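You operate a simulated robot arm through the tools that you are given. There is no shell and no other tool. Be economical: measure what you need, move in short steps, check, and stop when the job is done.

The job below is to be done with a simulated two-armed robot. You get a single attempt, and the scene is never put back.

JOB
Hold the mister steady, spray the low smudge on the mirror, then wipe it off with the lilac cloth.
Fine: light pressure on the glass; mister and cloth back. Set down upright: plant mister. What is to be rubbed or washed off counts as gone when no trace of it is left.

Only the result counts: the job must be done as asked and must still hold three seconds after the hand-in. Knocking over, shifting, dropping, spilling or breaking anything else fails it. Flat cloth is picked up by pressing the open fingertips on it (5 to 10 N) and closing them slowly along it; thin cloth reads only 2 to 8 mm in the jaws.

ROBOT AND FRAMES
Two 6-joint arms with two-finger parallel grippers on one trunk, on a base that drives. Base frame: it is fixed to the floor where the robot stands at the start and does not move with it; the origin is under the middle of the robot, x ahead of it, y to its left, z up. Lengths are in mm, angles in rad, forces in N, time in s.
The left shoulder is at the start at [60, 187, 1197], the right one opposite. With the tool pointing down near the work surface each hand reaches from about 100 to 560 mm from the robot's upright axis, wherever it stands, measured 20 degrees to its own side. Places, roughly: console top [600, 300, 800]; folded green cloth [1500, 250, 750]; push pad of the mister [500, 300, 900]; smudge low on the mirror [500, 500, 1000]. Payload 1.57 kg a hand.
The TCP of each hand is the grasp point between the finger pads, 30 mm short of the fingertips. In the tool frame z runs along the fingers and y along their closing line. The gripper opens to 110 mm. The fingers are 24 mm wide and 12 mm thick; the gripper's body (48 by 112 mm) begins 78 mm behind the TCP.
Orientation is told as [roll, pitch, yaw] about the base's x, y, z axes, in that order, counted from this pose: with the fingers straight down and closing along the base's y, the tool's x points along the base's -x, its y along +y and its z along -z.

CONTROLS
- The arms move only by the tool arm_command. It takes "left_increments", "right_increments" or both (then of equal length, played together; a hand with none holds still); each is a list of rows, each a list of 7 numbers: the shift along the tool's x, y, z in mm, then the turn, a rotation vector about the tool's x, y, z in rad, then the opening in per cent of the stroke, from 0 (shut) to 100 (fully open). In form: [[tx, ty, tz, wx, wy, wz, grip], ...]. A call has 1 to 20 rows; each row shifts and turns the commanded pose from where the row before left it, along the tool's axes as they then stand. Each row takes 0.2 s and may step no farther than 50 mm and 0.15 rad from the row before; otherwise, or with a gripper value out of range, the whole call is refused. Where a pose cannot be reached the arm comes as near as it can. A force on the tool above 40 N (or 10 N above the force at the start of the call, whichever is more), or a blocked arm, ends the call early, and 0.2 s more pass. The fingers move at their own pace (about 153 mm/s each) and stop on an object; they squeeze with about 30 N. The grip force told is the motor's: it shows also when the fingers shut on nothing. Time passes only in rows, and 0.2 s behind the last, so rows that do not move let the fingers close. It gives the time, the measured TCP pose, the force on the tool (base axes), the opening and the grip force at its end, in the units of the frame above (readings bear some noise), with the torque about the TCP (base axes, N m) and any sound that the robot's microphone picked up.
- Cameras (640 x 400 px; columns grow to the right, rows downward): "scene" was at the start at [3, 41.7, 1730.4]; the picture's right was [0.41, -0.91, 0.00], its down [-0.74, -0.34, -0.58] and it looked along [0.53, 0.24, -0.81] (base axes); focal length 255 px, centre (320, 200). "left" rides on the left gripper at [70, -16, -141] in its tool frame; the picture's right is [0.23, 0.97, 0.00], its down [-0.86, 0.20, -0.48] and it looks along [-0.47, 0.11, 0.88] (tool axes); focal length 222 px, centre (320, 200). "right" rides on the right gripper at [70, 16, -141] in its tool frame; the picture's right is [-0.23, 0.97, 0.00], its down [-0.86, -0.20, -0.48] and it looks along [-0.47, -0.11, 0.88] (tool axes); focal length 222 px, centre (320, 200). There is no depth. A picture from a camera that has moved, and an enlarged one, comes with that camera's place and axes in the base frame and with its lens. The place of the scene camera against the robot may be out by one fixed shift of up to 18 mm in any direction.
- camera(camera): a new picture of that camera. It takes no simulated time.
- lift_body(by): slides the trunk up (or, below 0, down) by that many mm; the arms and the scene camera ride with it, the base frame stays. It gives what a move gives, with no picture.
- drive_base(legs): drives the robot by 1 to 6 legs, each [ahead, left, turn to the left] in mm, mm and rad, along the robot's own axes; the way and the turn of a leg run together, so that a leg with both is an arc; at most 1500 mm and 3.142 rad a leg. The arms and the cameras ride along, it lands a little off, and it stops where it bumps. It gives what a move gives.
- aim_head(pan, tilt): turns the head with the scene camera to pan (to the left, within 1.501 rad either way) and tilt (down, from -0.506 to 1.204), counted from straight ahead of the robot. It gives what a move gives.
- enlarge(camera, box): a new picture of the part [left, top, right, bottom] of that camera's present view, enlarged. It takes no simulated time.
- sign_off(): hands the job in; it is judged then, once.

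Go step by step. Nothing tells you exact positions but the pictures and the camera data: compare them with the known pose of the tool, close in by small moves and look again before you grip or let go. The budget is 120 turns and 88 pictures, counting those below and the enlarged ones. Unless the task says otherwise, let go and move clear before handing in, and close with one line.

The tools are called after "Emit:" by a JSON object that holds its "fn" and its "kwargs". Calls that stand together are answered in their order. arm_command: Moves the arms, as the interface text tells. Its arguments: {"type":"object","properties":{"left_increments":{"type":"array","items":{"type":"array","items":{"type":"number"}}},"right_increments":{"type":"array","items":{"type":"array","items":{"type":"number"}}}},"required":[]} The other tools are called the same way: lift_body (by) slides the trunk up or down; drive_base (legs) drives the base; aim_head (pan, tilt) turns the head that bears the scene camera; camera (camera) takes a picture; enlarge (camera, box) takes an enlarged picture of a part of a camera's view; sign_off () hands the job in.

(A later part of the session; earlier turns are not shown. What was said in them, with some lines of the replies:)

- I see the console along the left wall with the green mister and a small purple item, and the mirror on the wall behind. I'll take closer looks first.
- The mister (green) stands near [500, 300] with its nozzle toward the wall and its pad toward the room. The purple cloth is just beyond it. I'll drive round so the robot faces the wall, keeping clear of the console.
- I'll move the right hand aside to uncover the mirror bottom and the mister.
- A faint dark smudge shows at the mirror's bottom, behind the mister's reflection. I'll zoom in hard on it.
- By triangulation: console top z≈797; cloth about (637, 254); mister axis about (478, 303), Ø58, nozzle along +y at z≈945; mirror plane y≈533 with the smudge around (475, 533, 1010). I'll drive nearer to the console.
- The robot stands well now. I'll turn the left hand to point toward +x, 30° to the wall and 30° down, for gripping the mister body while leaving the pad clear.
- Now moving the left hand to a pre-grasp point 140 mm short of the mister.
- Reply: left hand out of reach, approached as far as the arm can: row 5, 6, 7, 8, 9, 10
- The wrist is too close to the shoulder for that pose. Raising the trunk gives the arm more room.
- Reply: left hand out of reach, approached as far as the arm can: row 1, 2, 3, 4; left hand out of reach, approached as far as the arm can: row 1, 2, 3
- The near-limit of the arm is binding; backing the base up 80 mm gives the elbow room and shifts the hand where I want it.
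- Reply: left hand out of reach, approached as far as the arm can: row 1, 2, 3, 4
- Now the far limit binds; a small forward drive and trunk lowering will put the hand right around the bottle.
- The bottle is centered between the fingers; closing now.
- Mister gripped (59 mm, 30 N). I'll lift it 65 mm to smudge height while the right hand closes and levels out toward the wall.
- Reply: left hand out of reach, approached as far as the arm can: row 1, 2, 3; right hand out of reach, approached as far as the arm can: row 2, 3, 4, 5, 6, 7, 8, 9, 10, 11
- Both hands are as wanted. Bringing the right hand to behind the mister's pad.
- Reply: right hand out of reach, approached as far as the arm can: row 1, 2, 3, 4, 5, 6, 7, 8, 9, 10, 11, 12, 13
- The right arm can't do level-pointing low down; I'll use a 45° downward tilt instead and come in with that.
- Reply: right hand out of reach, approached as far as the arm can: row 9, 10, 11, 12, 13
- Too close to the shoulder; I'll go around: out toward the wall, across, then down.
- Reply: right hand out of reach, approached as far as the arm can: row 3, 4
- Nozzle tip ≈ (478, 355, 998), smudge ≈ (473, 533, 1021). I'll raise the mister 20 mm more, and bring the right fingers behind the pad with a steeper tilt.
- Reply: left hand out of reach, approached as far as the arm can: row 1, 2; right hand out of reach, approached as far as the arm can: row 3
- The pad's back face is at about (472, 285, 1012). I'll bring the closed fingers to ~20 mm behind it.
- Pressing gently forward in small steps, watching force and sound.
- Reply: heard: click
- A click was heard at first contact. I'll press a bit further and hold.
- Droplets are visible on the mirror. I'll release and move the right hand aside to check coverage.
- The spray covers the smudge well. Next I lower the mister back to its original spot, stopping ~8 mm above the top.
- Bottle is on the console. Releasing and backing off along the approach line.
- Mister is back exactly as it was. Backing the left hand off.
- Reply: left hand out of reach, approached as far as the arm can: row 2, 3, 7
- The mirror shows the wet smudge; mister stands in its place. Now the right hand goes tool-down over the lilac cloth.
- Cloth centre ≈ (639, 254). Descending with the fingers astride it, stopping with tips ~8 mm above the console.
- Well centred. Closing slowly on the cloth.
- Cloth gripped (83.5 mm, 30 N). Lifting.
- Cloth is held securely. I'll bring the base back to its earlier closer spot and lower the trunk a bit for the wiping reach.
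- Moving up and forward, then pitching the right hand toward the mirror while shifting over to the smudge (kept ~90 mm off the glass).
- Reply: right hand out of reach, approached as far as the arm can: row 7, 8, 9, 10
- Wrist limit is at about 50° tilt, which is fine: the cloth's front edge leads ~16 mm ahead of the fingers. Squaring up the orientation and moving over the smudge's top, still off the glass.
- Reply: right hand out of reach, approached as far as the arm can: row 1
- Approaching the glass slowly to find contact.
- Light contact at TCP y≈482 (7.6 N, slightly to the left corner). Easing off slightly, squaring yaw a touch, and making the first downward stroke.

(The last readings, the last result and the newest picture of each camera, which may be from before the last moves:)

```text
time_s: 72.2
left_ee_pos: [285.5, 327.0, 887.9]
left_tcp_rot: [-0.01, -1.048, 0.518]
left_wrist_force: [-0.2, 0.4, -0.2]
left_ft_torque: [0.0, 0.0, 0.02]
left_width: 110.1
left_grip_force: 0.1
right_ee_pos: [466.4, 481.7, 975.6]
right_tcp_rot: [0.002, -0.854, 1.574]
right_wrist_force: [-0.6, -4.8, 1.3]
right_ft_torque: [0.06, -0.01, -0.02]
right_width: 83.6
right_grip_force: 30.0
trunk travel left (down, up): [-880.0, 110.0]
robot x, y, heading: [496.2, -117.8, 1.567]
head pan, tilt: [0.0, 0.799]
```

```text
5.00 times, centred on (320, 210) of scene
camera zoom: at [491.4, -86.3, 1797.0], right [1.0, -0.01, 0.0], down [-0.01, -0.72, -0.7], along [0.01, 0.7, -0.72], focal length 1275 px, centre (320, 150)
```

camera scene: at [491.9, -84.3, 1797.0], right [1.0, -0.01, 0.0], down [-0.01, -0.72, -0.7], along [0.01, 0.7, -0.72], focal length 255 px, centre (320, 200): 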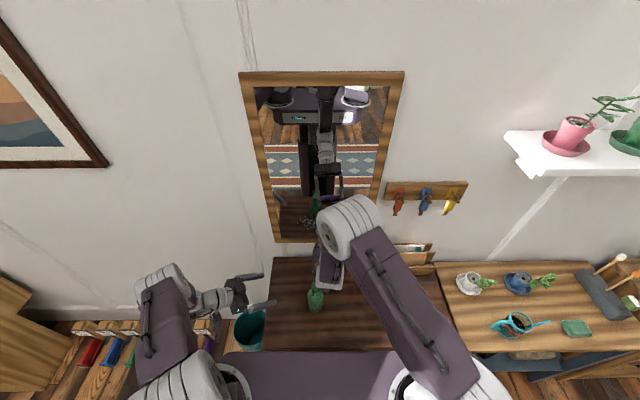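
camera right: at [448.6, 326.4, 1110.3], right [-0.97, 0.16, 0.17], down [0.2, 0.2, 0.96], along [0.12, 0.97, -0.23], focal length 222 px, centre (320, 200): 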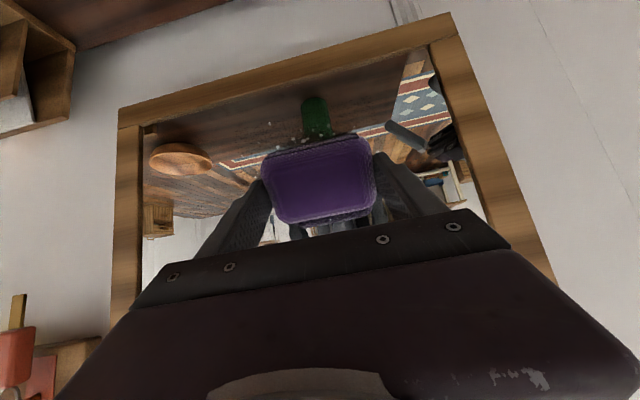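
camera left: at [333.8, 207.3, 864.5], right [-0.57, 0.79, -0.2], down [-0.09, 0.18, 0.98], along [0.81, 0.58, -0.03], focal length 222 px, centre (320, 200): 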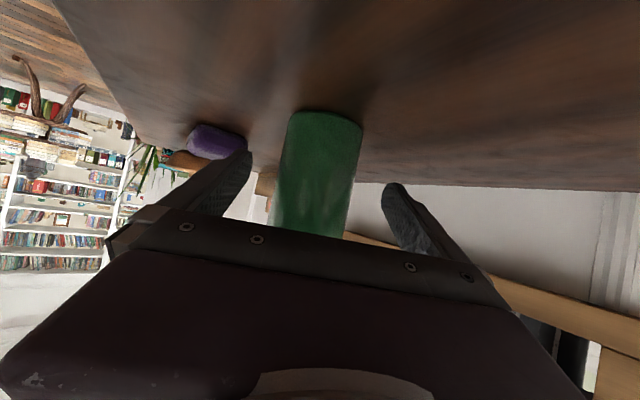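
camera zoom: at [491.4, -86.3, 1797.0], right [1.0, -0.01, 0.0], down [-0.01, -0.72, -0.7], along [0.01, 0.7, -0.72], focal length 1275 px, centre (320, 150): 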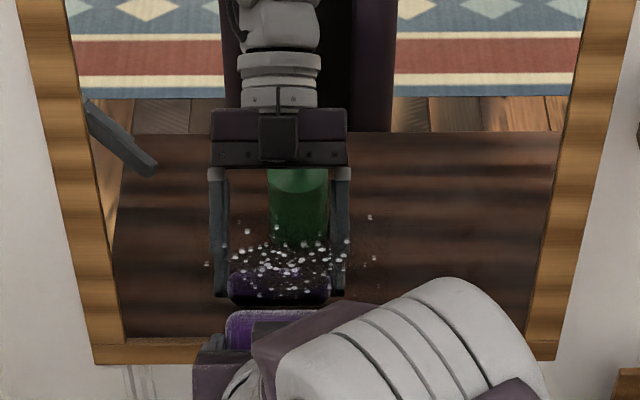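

The drops remain mostly; I'll make the upward stroke at this pressure and compare.

Emit:
{"fn": "arm_command", "kwargs": {"right_increments": [[-9.4, 0, -7.5, 0, 0, 0, 40], [-9, 0, -7.9, 0, 0, 0, 40], [-9, 0, -7.9, 0, 0, 0, 40], [-9, 0, -7.9, 0, 0, 0, 40], [-9, 0, -7.9, 0, 0, 0, 40]]}}

Emit:
{"fn": "enlarge", "kwargs": {"camera": "scene", "box": [260, 170, 380, 250]}}

```text
time_s: 73.3
left_ee_pos: [286.2, 326.1, 888.5]
left_tcp_rot: [-0.01, -1.048, 0.518]
left_wrist_force: [0.3, 0.4, 0.1]
left_ft_torque: [0.01, 0.01, 0.0]
left_width: 110.1
left_grip_force: 0.1
right_ee_pos: [466.0, 482.1, 1035.1]
right_tcp_rot: [-0.001, -0.855, 1.573]
right_wrist_force: [0.7, -12.7, -4.7]
right_ft_torque: [-0.22, 0.01, -0.05]
right_width: 83.5
right_grip_force: 29.6
trunk travel left (down, up): [-880.0, 110.0]
robot x, y, heading: [492.8, -116.5, 1.564]
head pan, tilt: [0.0, 0.799]
```

```text
5.00 times, centred on (320, 210) of scene
camera zoom: at [491.4, -87.5, 1797.0], right [1.0, -0.01, 0.0], down [-0.01, -0.72, -0.7], along [0.01, 0.7, -0.72], focal length 1275 px, centre (320, 150)
```

zoom: 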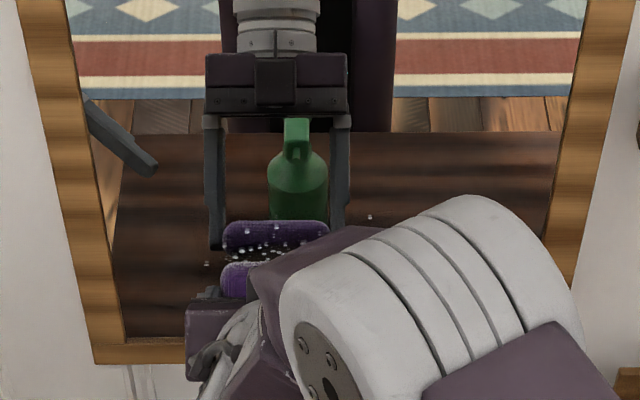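

Emit:
{"fn": "arm_command", "kwargs": {"right_increments": [[-8.2, 0, -8.8, 0, 0, 0, 40], [-9, 0, -7.9, 0, 0, 0, 40], [-9, 0, -7.9, 0, 0, 0, 40], [-9, 0, -7.9, 0, 0, 0, 40], [0, 0, 0, 0, 0, 0, 40]]}}

Emit:
{"fn": "enlarge", "kwargs": {"camera": "scene", "box": [260, 170, 380, 250]}}

```text
time_s: 74.5
left_ee_pos: [285.7, 325.7, 889.1]
left_tcp_rot: [-0.009, -1.049, 0.518]
left_wrist_force: [0.1, 0.6, -0.5]
left_ft_torque: [-0.02, -0.02, 0.02]
left_width: 110.0
left_grip_force: 0.1
right_ee_pos: [468.9, 482.1, 1084.0]
right_tcp_rot: [0.002, -0.854, 1.573]
right_wrist_force: [-1.3, -7.7, -0.9]
right_ft_torque: [-0.03, 0.0, 0.0]
right_width: 83.7
right_grip_force: 30.4
trunk travel left (down, up): [-880.0, 110.0]
robot x, y, heading: [494.4, -114.0, 1.562]
head pan, tilt: [0.0, 0.799]
```

```text
5.00 times, centred on (320, 210) of scene
camera zoom: at [491.1, -86.7, 1797.0], right [1.0, -0.01, 0.0], down [-0.01, -0.72, -0.7], along [0.01, 0.7, -0.72], focal length 1275 px, centre (320, 150)
```

zoom: 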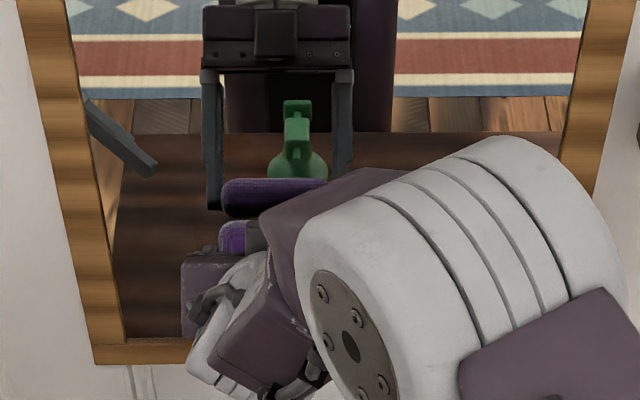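

Now a full pass: left column down, then centre column up.

Emit:
{"fn": "arm_command", "kwargs": {"right_increments": [[0, 28, 0, 0, 0, 0, 40], [9.8, 0, 8.6, 0, 0, 0, 40], [9.8, 0, 8.6, 0, 0, 0, 40], [9.8, 0, 8.6, 0, 0, 0, 40], [9.8, 0, 8.6, 0, 0, 0, 40], [9.8, 0, 8.6, 0, 0, 0, 40], [9.8, 0, 8.6, 0, 0, 0, 40], [9.8, 0, 8.6, 0, 0, 0, 40], [9.8, 0, 8.6, 0, 0, 0, 40], [9.8, 0, 8.6, 0, 0, 0, 40]]}}

Emit:
{"fn": "enlarge", "kwargs": {"camera": "scene", "box": [260, 170, 380, 250]}}

```text
time_s: 76.8
left_ee_pos: [285.6, 326.3, 888.7]
left_tcp_rot: [-0.012, -1.049, 0.519]
left_wrist_force: [0.4, -0.7, -0.1]
left_ft_torque: [-0.01, -0.04, 0.01]
left_width: 109.8
left_grip_force: 0.1
right_ee_pos: [440.4, 482.3, 964.6]
right_tcp_rot: [0.003, -0.852, 1.572]
right_wrist_force: [0.5, -4.1, -1.7]
right_ft_torque: [-0.01, -0.01, -0.03]
right_width: 83.8
right_grip_force: 30.4
trunk travel left (down, up): [-880.0, 110.0]
robot x, y, heading: [494.0, -112.4, 1.561]
head pan, tilt: [0.0, 0.799]
```

```text
5.00 times, centred on (320, 210) of scene
camera zoom: at [491.6, -86.2, 1797.0], right [1.0, -0.01, 0.0], down [-0.01, -0.72, -0.7], along [0.01, 0.7, -0.72], focal length 1275 px, centre (320, 150)
```

zoom: 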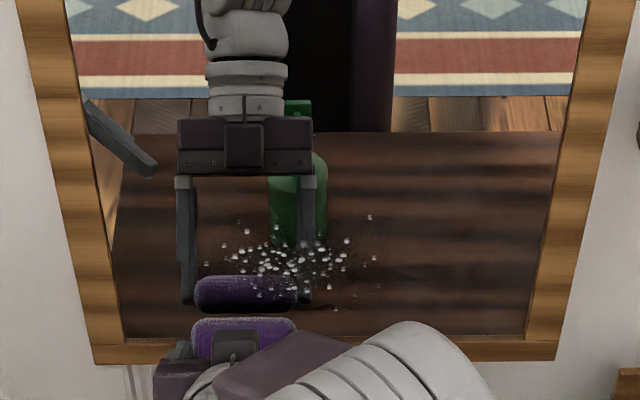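

Emit:
{"fn": "enlarge", "kwargs": {"camera": "scene", "box": [290, 205, 345, 240]}}

```text
11.43 times, centred on (318, 222) of scene
camera zoom: at [491.6, -86.2, 1797.0], right [1.0, -0.01, 0.0], down [-0.01, -0.72, -0.7], along [0.01, 0.7, -0.72], focal length 2914 px, centre (349, -57)
```

zoom: 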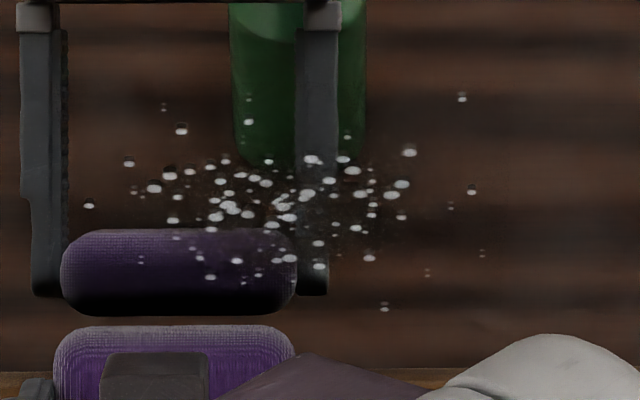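

Still some dark trace behind the drops. More strokes through the smudge centre: up and down at x≈478.

Emit:
{"fn": "arm_command", "kwargs": {"right_increments": [[0, -38, 0, 0, 0, 0, 40], [-9.8, 0, -8.6, 0, 0, 0, 40], [-9.8, 0, -8.6, 0, 0, 0, 40], [-9.8, 0, -8.6, 0, 0, 0, 40], [-9.8, 0, -8.6, 0, 0, 0, 40], [-9.8, 0, -8.6, 0, 0, 0, 40], [-9.8, 0, -8.6, 0, 0, 0, 40], [-9.8, 0, -8.6, 0, 0, 0, 40], [-9.8, 0, -8.6, 0, 0, 0, 40], [9.8, 0, 8.6, 0, 0, 0, 40], [9.8, 0, 8.6, 0, 0, 0, 40], [9.8, 0, 8.6, 0, 0, 0, 40], [9.8, 0, 8.6, 0, 0, 0, 40], [9.8, 0, 8.6, 0, 0, 0, 40], [9.8, 0, 8.6, 0, 0, 0, 40], [9.8, 0, 8.6, 0, 0, 0, 40], [9.8, 0, 8.6, 0, 0, 0, 40]]}}

Emit:
{"fn": "enlarge", "kwargs": {"camera": "scene", "box": [290, 205, 345, 240]}}

```text
time_s: 80.3
left_ee_pos: [285.6, 326.5, 888.1]
left_tcp_rot: [-0.01, -1.048, 0.519]
left_wrist_force: [0.0, 0.0, 0.5]
left_ft_torque: [0.01, -0.03, 0.0]
left_width: 109.7
left_grip_force: 0.0
right_ee_pos: [475.9, 482.7, 966.2]
right_tcp_rot: [0.002, -0.853, 1.574]
right_wrist_force: [-0.2, -2.7, 1.0]
right_ft_torque: [0.04, -0.03, -0.07]
right_width: 83.8
right_grip_force: 30.2
trunk travel left (down, up): [-880.0, 110.0]
robot x, y, heading: [497.0, -116.4, 1.561]
head pan, tilt: [0.0, 0.799]
```

```text
11.43 times, centred on (318, 222) of scene
camera zoom: at [491.3, -85.5, 1797.0], right [1.0, -0.01, 0.0], down [-0.01, -0.72, -0.7], along [0.01, 0.7, -0.72], focal length 2914 px, centre (349, -57)
```

zoom: 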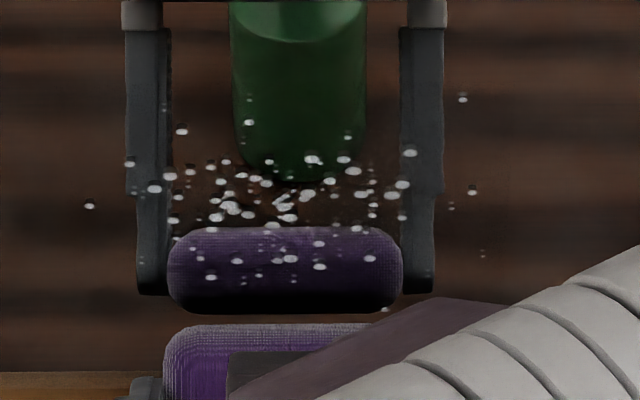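

The dark trace is fading with the strokes. Continuing with a right column and a left column.

Emit:
{"fn": "arm_command", "kwargs": {"right_increments": [[-0.4, -32, 0.5, 0, 0, 0, 40], [-9.8, 0, -8.6, 0, 0, 0, 40], [-9.8, 0, -8.6, 0, 0, 0, 40], [-9.8, 0, -8.6, 0, 0, 0, 40], [-9.8, 0, -8.6, 0, 0, 0, 40], [-9.8, 0, -8.6, 0, 0, 0, 40], [-9.8, 0, -8.6, 0, 0, 0, 40], [-9.8, 0, -8.6, 0, 0, 0, 40], [-9.8, 0, -8.6, 0, 0, 0, 40], [9.8, 0, 8.6, 0, 0, 0, 40], [9.8, 0, 8.6, 0, 0, 0, 40], [9.8, 0, 8.6, 0, 0, 0, 40], [9.8, 0, 8.6, 0, 0, 0, 40], [9.8, 0, 8.6, 0, 0, 0, 40], [9.8, 0, 8.6, 0, 0, 0, 40], [9.8, 0, 8.6, 0, 0, 0, 40], [9.8, 0, 8.6, 0, 0, 0, 40]]}}

Emit:
{"fn": "arm_command", "kwargs": {"right_increments": [[0, 48, 0, 0, 0, 0, 40], [-9.8, 0, -8.6, 0, 0, 0, 40], [-9.8, 0, -8.6, 0, 0, 0, 40], [-9.8, 0, -8.6, 0, 0, 0, 40], [-9.8, 0, -8.6, 0, 0, 0, 40], [-9.8, 0, -8.6, 0, 0, 0, 40], [-9.8, 0, -8.6, 0, 0, 0, 40], [-9.8, 0, -8.6, 0, 0, 0, 40], [-9.8, 0, -8.6, 0, 0, 0, 40], [9.8, 0, 8.6, 0, 0, 0, 40], [9.8, 0, 8.6, 0, 0, 0, 40], [9.8, 0, 8.6, 0, 0, 0, 40], [9.8, 0, 8.6, 0, 0, 0, 40], [9.8, 0, 8.6, 0, 0, 0, 40], [9.8, 0, 8.6, 0, 0, 0, 40], [9.8, 0, 8.6, 0, 0, 0, 40], [9.8, 0, 8.6, 0, 0, 0, 40]]}}

Emit:
{"fn": "enlarge", "kwargs": {"camera": "scene", "box": [290, 205, 345, 240]}}

```text
time_s: 84.0
left_ee_pos: [285.7, 326.0, 888.6]
left_tcp_rot: [-0.01, -1.048, 0.521]
left_wrist_force: [0.6, 0.9, -0.7]
left_ft_torque: [-0.02, 0.0, 0.02]
left_width: 109.9
left_grip_force: 0.0
right_ee_pos: [509.4, 482.9, 965.4]
right_tcp_rot: [0.001, -0.854, 1.571]
right_wrist_force: [-0.4, -4.5, 0.5]
right_ft_torque: [0.02, -0.03, -0.03]
right_width: 83.9
right_grip_force: 29.9
trunk travel left (down, up): [-880.0, 110.0]
robot x, y, heading: [493.0, -116.4, 1.561]
head pan, tilt: [0.0, 0.799]
```

```text
time_s: 87.5
left_ee_pos: [286.1, 326.0, 888.9]
left_tcp_rot: [-0.011, -1.049, 0.519]
left_wrist_force: [0.5, -0.9, 0.1]
left_ft_torque: [0.0, 0.02, 0.02]
left_width: 109.8
left_grip_force: 0.1
right_ee_pos: [462.2, 482.9, 966.6]
right_tcp_rot: [0.001, -0.854, 1.573]
right_wrist_force: [0.9, -2.5, -0.5]
right_ft_torque: [-0.03, 0.02, -0.02]
right_width: 83.9
right_grip_force: 30.2
trunk travel left (down, up): [-880.0, 110.0]
robot x, y, heading: [499.6, -114.4, 1.566]
head pan, tilt: [0.0, 0.799]
```

```text
11.43 times, centred on (318, 222) of scene
camera zoom: at [491.5, -85.4, 1797.0], right [1.0, -0.01, 0.0], down [-0.01, -0.72, -0.7], along [0.01, 0.7, -0.72], focal length 2914 px, centre (349, -57)
```

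zoom: 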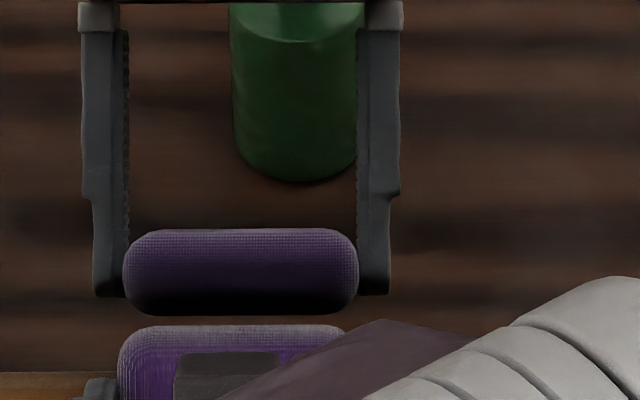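

The drops and the smudge are gone. Retreating from the glass, up and to the right, then turning the hand down again.

Emit:
{"fn": "arm_command", "kwargs": {"right_increments": [[9.9, 0, -11.3, 0, 0, 0, 40], [-22, 0, -26, 0, 0, 0, 40], [-22, 0, -26, 0, 0, 0, 40], [-22, 0, -26, 0, 0, 0, 40], [0, -44, 0, 0, 0, 0, 40], [0, -44, 0, 0, 0, 0, 40], [0, -44, 0, 0, 0, 0, 40], [0, -44, 0, 0, 0, 0, 40], [0, 0, 0, 0, 0.142, 0, 40], [0, 0, 0, 0, 0.142, 0, 40], [0, 0, 0, 0, 0.142, 0, 40], [0, 0, 0, 0, 0.142, 0, 40], [0, 0, 0, 0, 0.142, 0, 40], [0, 0, 0, 0, 0.142, 0, 40], [0, 0, 0, 0, 0, 0, 40]]}}

Emit:
{"fn": "enlarge", "kwargs": {"camera": "scene", "box": [270, 180, 370, 245]}}

Emit:
{"fn": "camera", "kwargs": {"camera": "scene"}}

```text
time_s: 90.8
left_ee_pos: [286.0, 326.4, 887.7]
left_tcp_rot: [-0.013, -1.05, 0.519]
left_wrist_force: [-0.6, 0.6, -0.3]
left_ft_torque: [-0.01, -0.01, -0.02]
left_width: 109.8
left_grip_force: 0.2
right_ee_pos: [641.9, 478.7, 1079.5]
right_tcp_rot: [-0.081, -0.453, 1.566]
right_wrist_force: [0.9, -0.2, -0.3]
right_ft_torque: [0.01, 0.01, -0.01]
right_width: 83.6
right_grip_force: 29.8
right hand out of reach, approached as far as the arm can: row 7, 8, 11, 12, 13, 14
trunk travel left (down, up): [-880.0, 110.0]
robot x, y, heading: [493.5, -118.6, 1.563]
head pan, tilt: [0.0, 0.799]
```

```text
6.15 times, centred on (320, 212) of scene
camera zoom: at [491.4, -84.4, 1796.9], right [1.0, -0.01, 0.0], down [-0.01, -0.72, -0.7], along [0.01, 0.7, -0.72], focal length 1569 px, centre (320, 123)
```

zoom: 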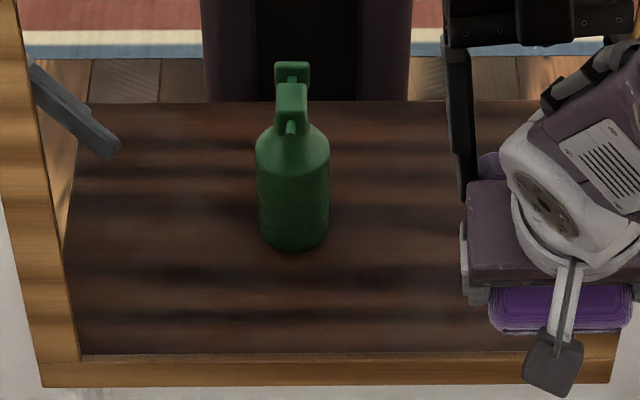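

```text
16 pictures are left
camera scene: at [491.4, -84.4, 1796.9], right [1.0, -0.01, 0.0], down [-0.01, -0.72, -0.7], along [0.01, 0.7, -0.72], focal length 255 px, centre (320, 200)
```

scene: 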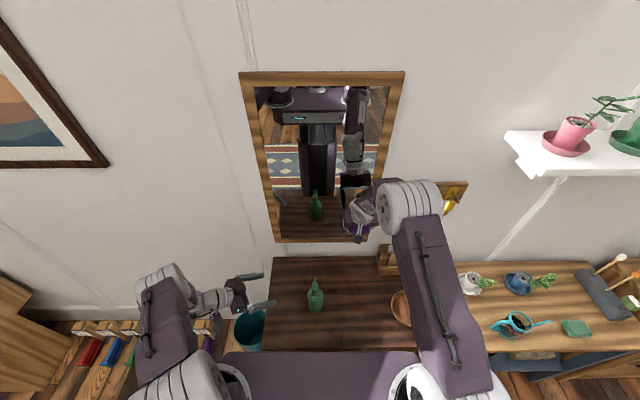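

The mirror is clean with the mister standing before it. Pulling the hand back from the wall and levelling to tool-down.

Emit:
{"fn": "arm_command", "kwargs": {"right_increments": [[30, 0, -14.6, 0, 0, 0, 40], [30, 0, -14.6, 0, 0, 0, 40], [30, 0, -14.6, 0, 0, 0, 40], [0, 0, 0, -0.02, 0.113, 0, 40], [0, 0, 0, -0.02, 0.113, 0, 40], [0, 0, 0, -0.02, 0.113, 0, 40], [0, 0, 0, -0.021, 0.114, 0, 40], [0, 0, 0, 0, 0, 0, 40]]}}

```text
time_s: 92.5
left_ee_pos: [285.7, 326.0, 888.2]
left_tcp_rot: [-0.012, -1.05, 0.52]
left_wrist_force: [0.8, 1.5, -0.3]
left_ft_torque: [0.0, 0.0, -0.03]
left_width: 110.0
left_grip_force: 0.0
right_ee_pos: [651.5, 378.3, 1078.1]
right_tcp_rot: [-0.086, -0.18, 1.536]
right_wrist_force: [0.4, -0.5, 0.0]
right_ft_torque: [0.0, 0.0, -0.04]
right_width: 83.3
right_grip_force: 30.4
right hand out of reach, approached as far as the arm can: row 4, 5, 6
trunk travel left (down, up): [-880.0, 110.0]
robot x, y, heading: [495.2, -114.4, 1.563]
head pan, tilt: [0.0, 0.799]
```

Emit:
{"fn": "arm_command", "kwargs": {"right_increments": [[21, 0, 23, 0, 0, 0, 40], [21, 0, 23, 0, 0, 0, 40], [21, 0, 23, 0, 0, 0, 40], [0, 0, 0, -0.043, 0.09, -0.013, 40], [0, 0, 0, -0.043, 0.09, -0.013, 40], [0, 0, 0, 0, 0, 0, 40]]}}

```text
time_s: 94.0
left_ee_pos: [286.3, 326.7, 888.9]
left_tcp_rot: [-0.012, -1.048, 0.521]
left_wrist_force: [0.6, -0.2, 0.2]
left_ft_torque: [0.01, -0.02, -0.01]
left_width: 110.1
left_grip_force: 0.0
right_ee_pos: [661.7, 329.3, 1000.6]
right_tcp_rot: [-0.037, -0.044, 1.545]
right_wrist_force: [-0.3, -0.2, 0.0]
right_ft_torque: [-0.03, 0.0, 0.0]
right_width: 83.7
right_grip_force: 30.0
right hand out of reach, approached as far as the arm can: row 4
trunk travel left (down, up): [-880.0, 110.0]
robot x, y, heading: [496.3, -114.6, 1.562]
head pan, tilt: [0.0, 0.799]
```

Emit:
{"fn": "arm_command", "kwargs": {"right_increments": [[10, 3, 12, -0.037, 0.044, -0.018, 40], [22, 6.7, 29, 0, 0, 0, 40], [22, 6.7, 29, 0, 0, 0, 40], [22, 6.6, 29, 0, 0, 0, 40], [0, 0, 0, 0, 0, 0, 40]]}}

Emit:
{"fn": "camera", "kwargs": {"camera": "right"}}

```text
time_s: 95.2
left_ee_pos: [285.9, 326.5, 887.5]
left_tcp_rot: [-0.01, -1.05, 0.52]
left_wrist_force: [0.0, 0.1, 0.6]
left_ft_torque: [0.03, -0.01, -0.01]
left_width: 110.1
left_grip_force: 0.0
right_ee_pos: [637.3, 252.6, 901.7]
right_tcp_rot: [0.0, 0.002, 1.564]
right_wrist_force: [-0.3, 0.5, -0.4]
right_ft_torque: [0.04, 0.0, -0.01]
right_width: 83.7
right_grip_force: 30.0
trunk travel left (down, up): [-880.0, 110.0]
robot x, y, heading: [491.2, -117.2, 1.559]
head pan, tilt: [0.0, 0.799]
```

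```text
15 pictures are left
camera right: at [619.2, 183.8, 1041.7], right [-0.97, 0.24, 0.0], down [0.21, 0.85, 0.48], along [0.11, 0.46, -0.88], focal length 222 px, centre (320, 200)
```

right: 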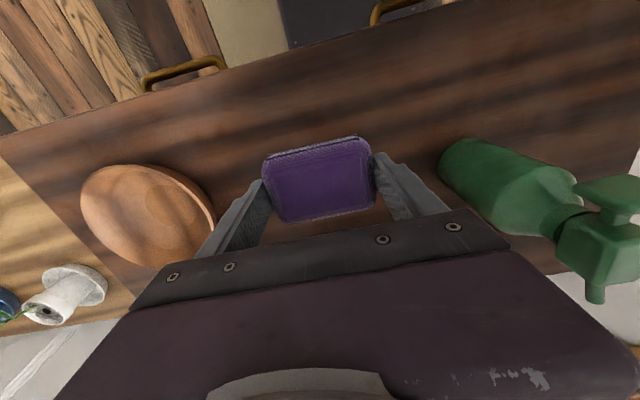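

Emit:
{"fn": "arm_command", "kwargs": {"right_increments": [[0, -1, 20, 0, 0, 0, 40], [0, 0, 20, 0, 0, 0, 40], [0, 0, 15, 0, 0, 0, 40], [0, 0, 6, 0, 0, 0, 40], [0, 0, 3, 0, 0, 0, 40], [0, 0, 0, 0, 0, 0, 40]]}}

```text
time_s: 96.5
left_ee_pos: [284.6, 326.5, 888.2]
left_tcp_rot: [-0.011, -1.049, 0.52]
left_wrist_force: [0.3, 0.5, -0.6]
left_ft_torque: [-0.01, 0.02, -0.01]
left_width: 109.9
left_grip_force: 0.1
right_ee_pos: [638.7, 252.0, 836.1]
right_tcp_rot: [-0.002, -0.004, 1.562]
right_wrist_force: [1.5, 1.0, 12.7]
right_ft_torque: [-0.29, 0.51, -0.03]
right_width: 83.9
right_grip_force: 31.1
trunk travel left (down, up): [-880.0, 110.0]
robot x, y, heading: [492.3, -114.7, 1.561]
head pan, tilt: [0.0, 0.799]
```

On the console (12 N). Releasing gently and rising clear.

Emit:
{"fn": "arm_command", "kwargs": {"right_increments": [[0, 0, -1, 0, 0, 0, 70], [0, 0, 0, 0, 0, 0, 80], [0, 0, 0, 0, 0, 0, 90], [0, 0, 0, 0, 0, 0, 100], [0, 0, -10, 0, 0, 0, 100], [0, 0, -30, 0, 0, 0, 100], [0, 0, -40, 0, 0, 0, 100], [0, 0, -40, 0, 0, 0, 100], [0, 0, 0, 0, 0, 0, 100]]}}

Emit:
{"fn": "camera", "kwargs": {"camera": "right"}}

```text
time_s: 98.5
left_ee_pos: [286.1, 328.7, 888.0]
left_tcp_rot: [-0.011, -1.049, 0.52]
left_wrist_force: [-0.4, 0.1, 0.3]
left_ft_torque: [-0.02, 0.02, -0.01]
left_width: 109.9
left_grip_force: 0.1
right_ee_pos: [636.7, 252.7, 958.5]
right_tcp_rot: [-0.004, 0.003, 1.561]
right_wrist_force: [-0.2, 0.6, -0.6]
right_ft_torque: [-0.04, 0.0, 0.03]
right_width: 109.7
right_grip_force: 0.1
trunk travel left (down, up): [-880.0, 110.0]
robot x, y, heading: [496.4, -114.8, 1.561]
head pan, tilt: [0.0, 0.799]
```

```text
14 pictures are left
camera right: at [619.2, 183.5, 1099.7], right [-0.97, 0.24, 0.0], down [0.21, 0.85, 0.48], along [0.12, 0.46, -0.88], focal length 222 px, centre (320, 200)
```

right: 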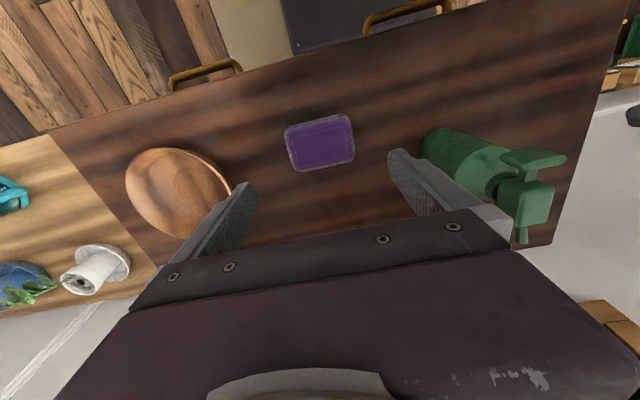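

Cloth back in place. I'll back the base away from the console and take a final close look at the glass.

Emit:
{"fn": "drive_base", "kwargs": {"legs": [[-150, 0, 0]]}}

Emit:
{"fn": "camera", "kwargs": {"camera": "scene"}}

Emit:
{"fn": "enlarge", "kwargs": {"camera": "scene", "box": [280, 165, 365, 222]}}

```text
time_s: 99.9
left_ee_pos: [283.4, 177.5, 886.8]
left_tcp_rot: [-0.016, -1.048, 0.526]
left_wrist_force: [-0.1, -0.1, 0.0]
left_ft_torque: [0.01, 0.0, -0.01]
left_width: 110.1
left_grip_force: 0.0
right_ee_pos: [635.2, 103.6, 957.9]
right_tcp_rot: [-0.001, 0.004, 1.565]
right_wrist_force: [0.0, 0.1, -0.8]
right_ft_torque: [-0.05, 0.02, 0.01]
right_width: 110.1
right_grip_force: 0.0
trunk travel left (down, up): [-880.0, 110.0]
robot x, y, heading: [495.4, -267.3, 1.567]
head pan, tilt: [0.0, 0.799]
```

```text
13 pictures are left
camera scene: at [490.2, -231.4, 1796.9], right [1.0, -0.01, 0.0], down [0.0, -0.72, -0.7], along [0.0, 0.7, -0.72], focal length 255 px, centre (320, 200)
```

scene: 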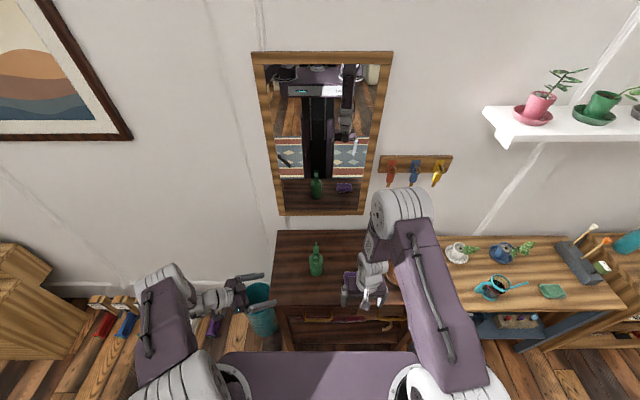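

```text
7.02 times, centred on (322, 194) of scene
camera zoom: at [490.2, -231.4, 1796.9], right [1.0, -0.01, 0.0], down [0.0, -0.72, -0.7], along [0.0, 0.7, -0.72], focal length 1789 px, centre (302, 246)
```

zoom: 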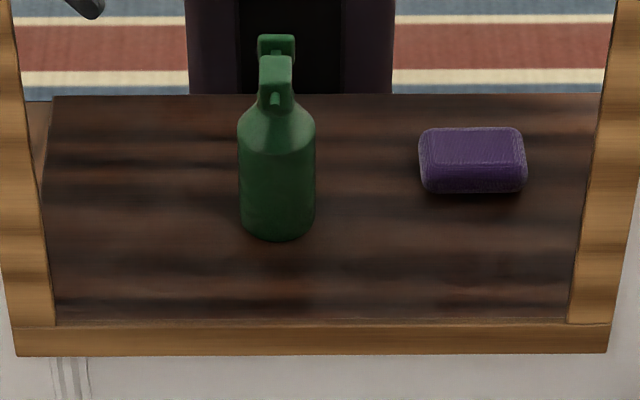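

The glass shows no trace of the smudge or drops. The mister stands upright in its place, the lilac cloth is back, and both hands are clear, so I'm handing in.

Emit:
{"fn": "sign_off", "kwargs": {}}

```text
The job is handed in.
```

The low smudge was sprayed and wiped off the mirror with no trace left in the final close-up, and the mister (upright) and lilac cloth are back where they were; pressure on the glass mostly read under 8 N, with one reading of 12.7 N.
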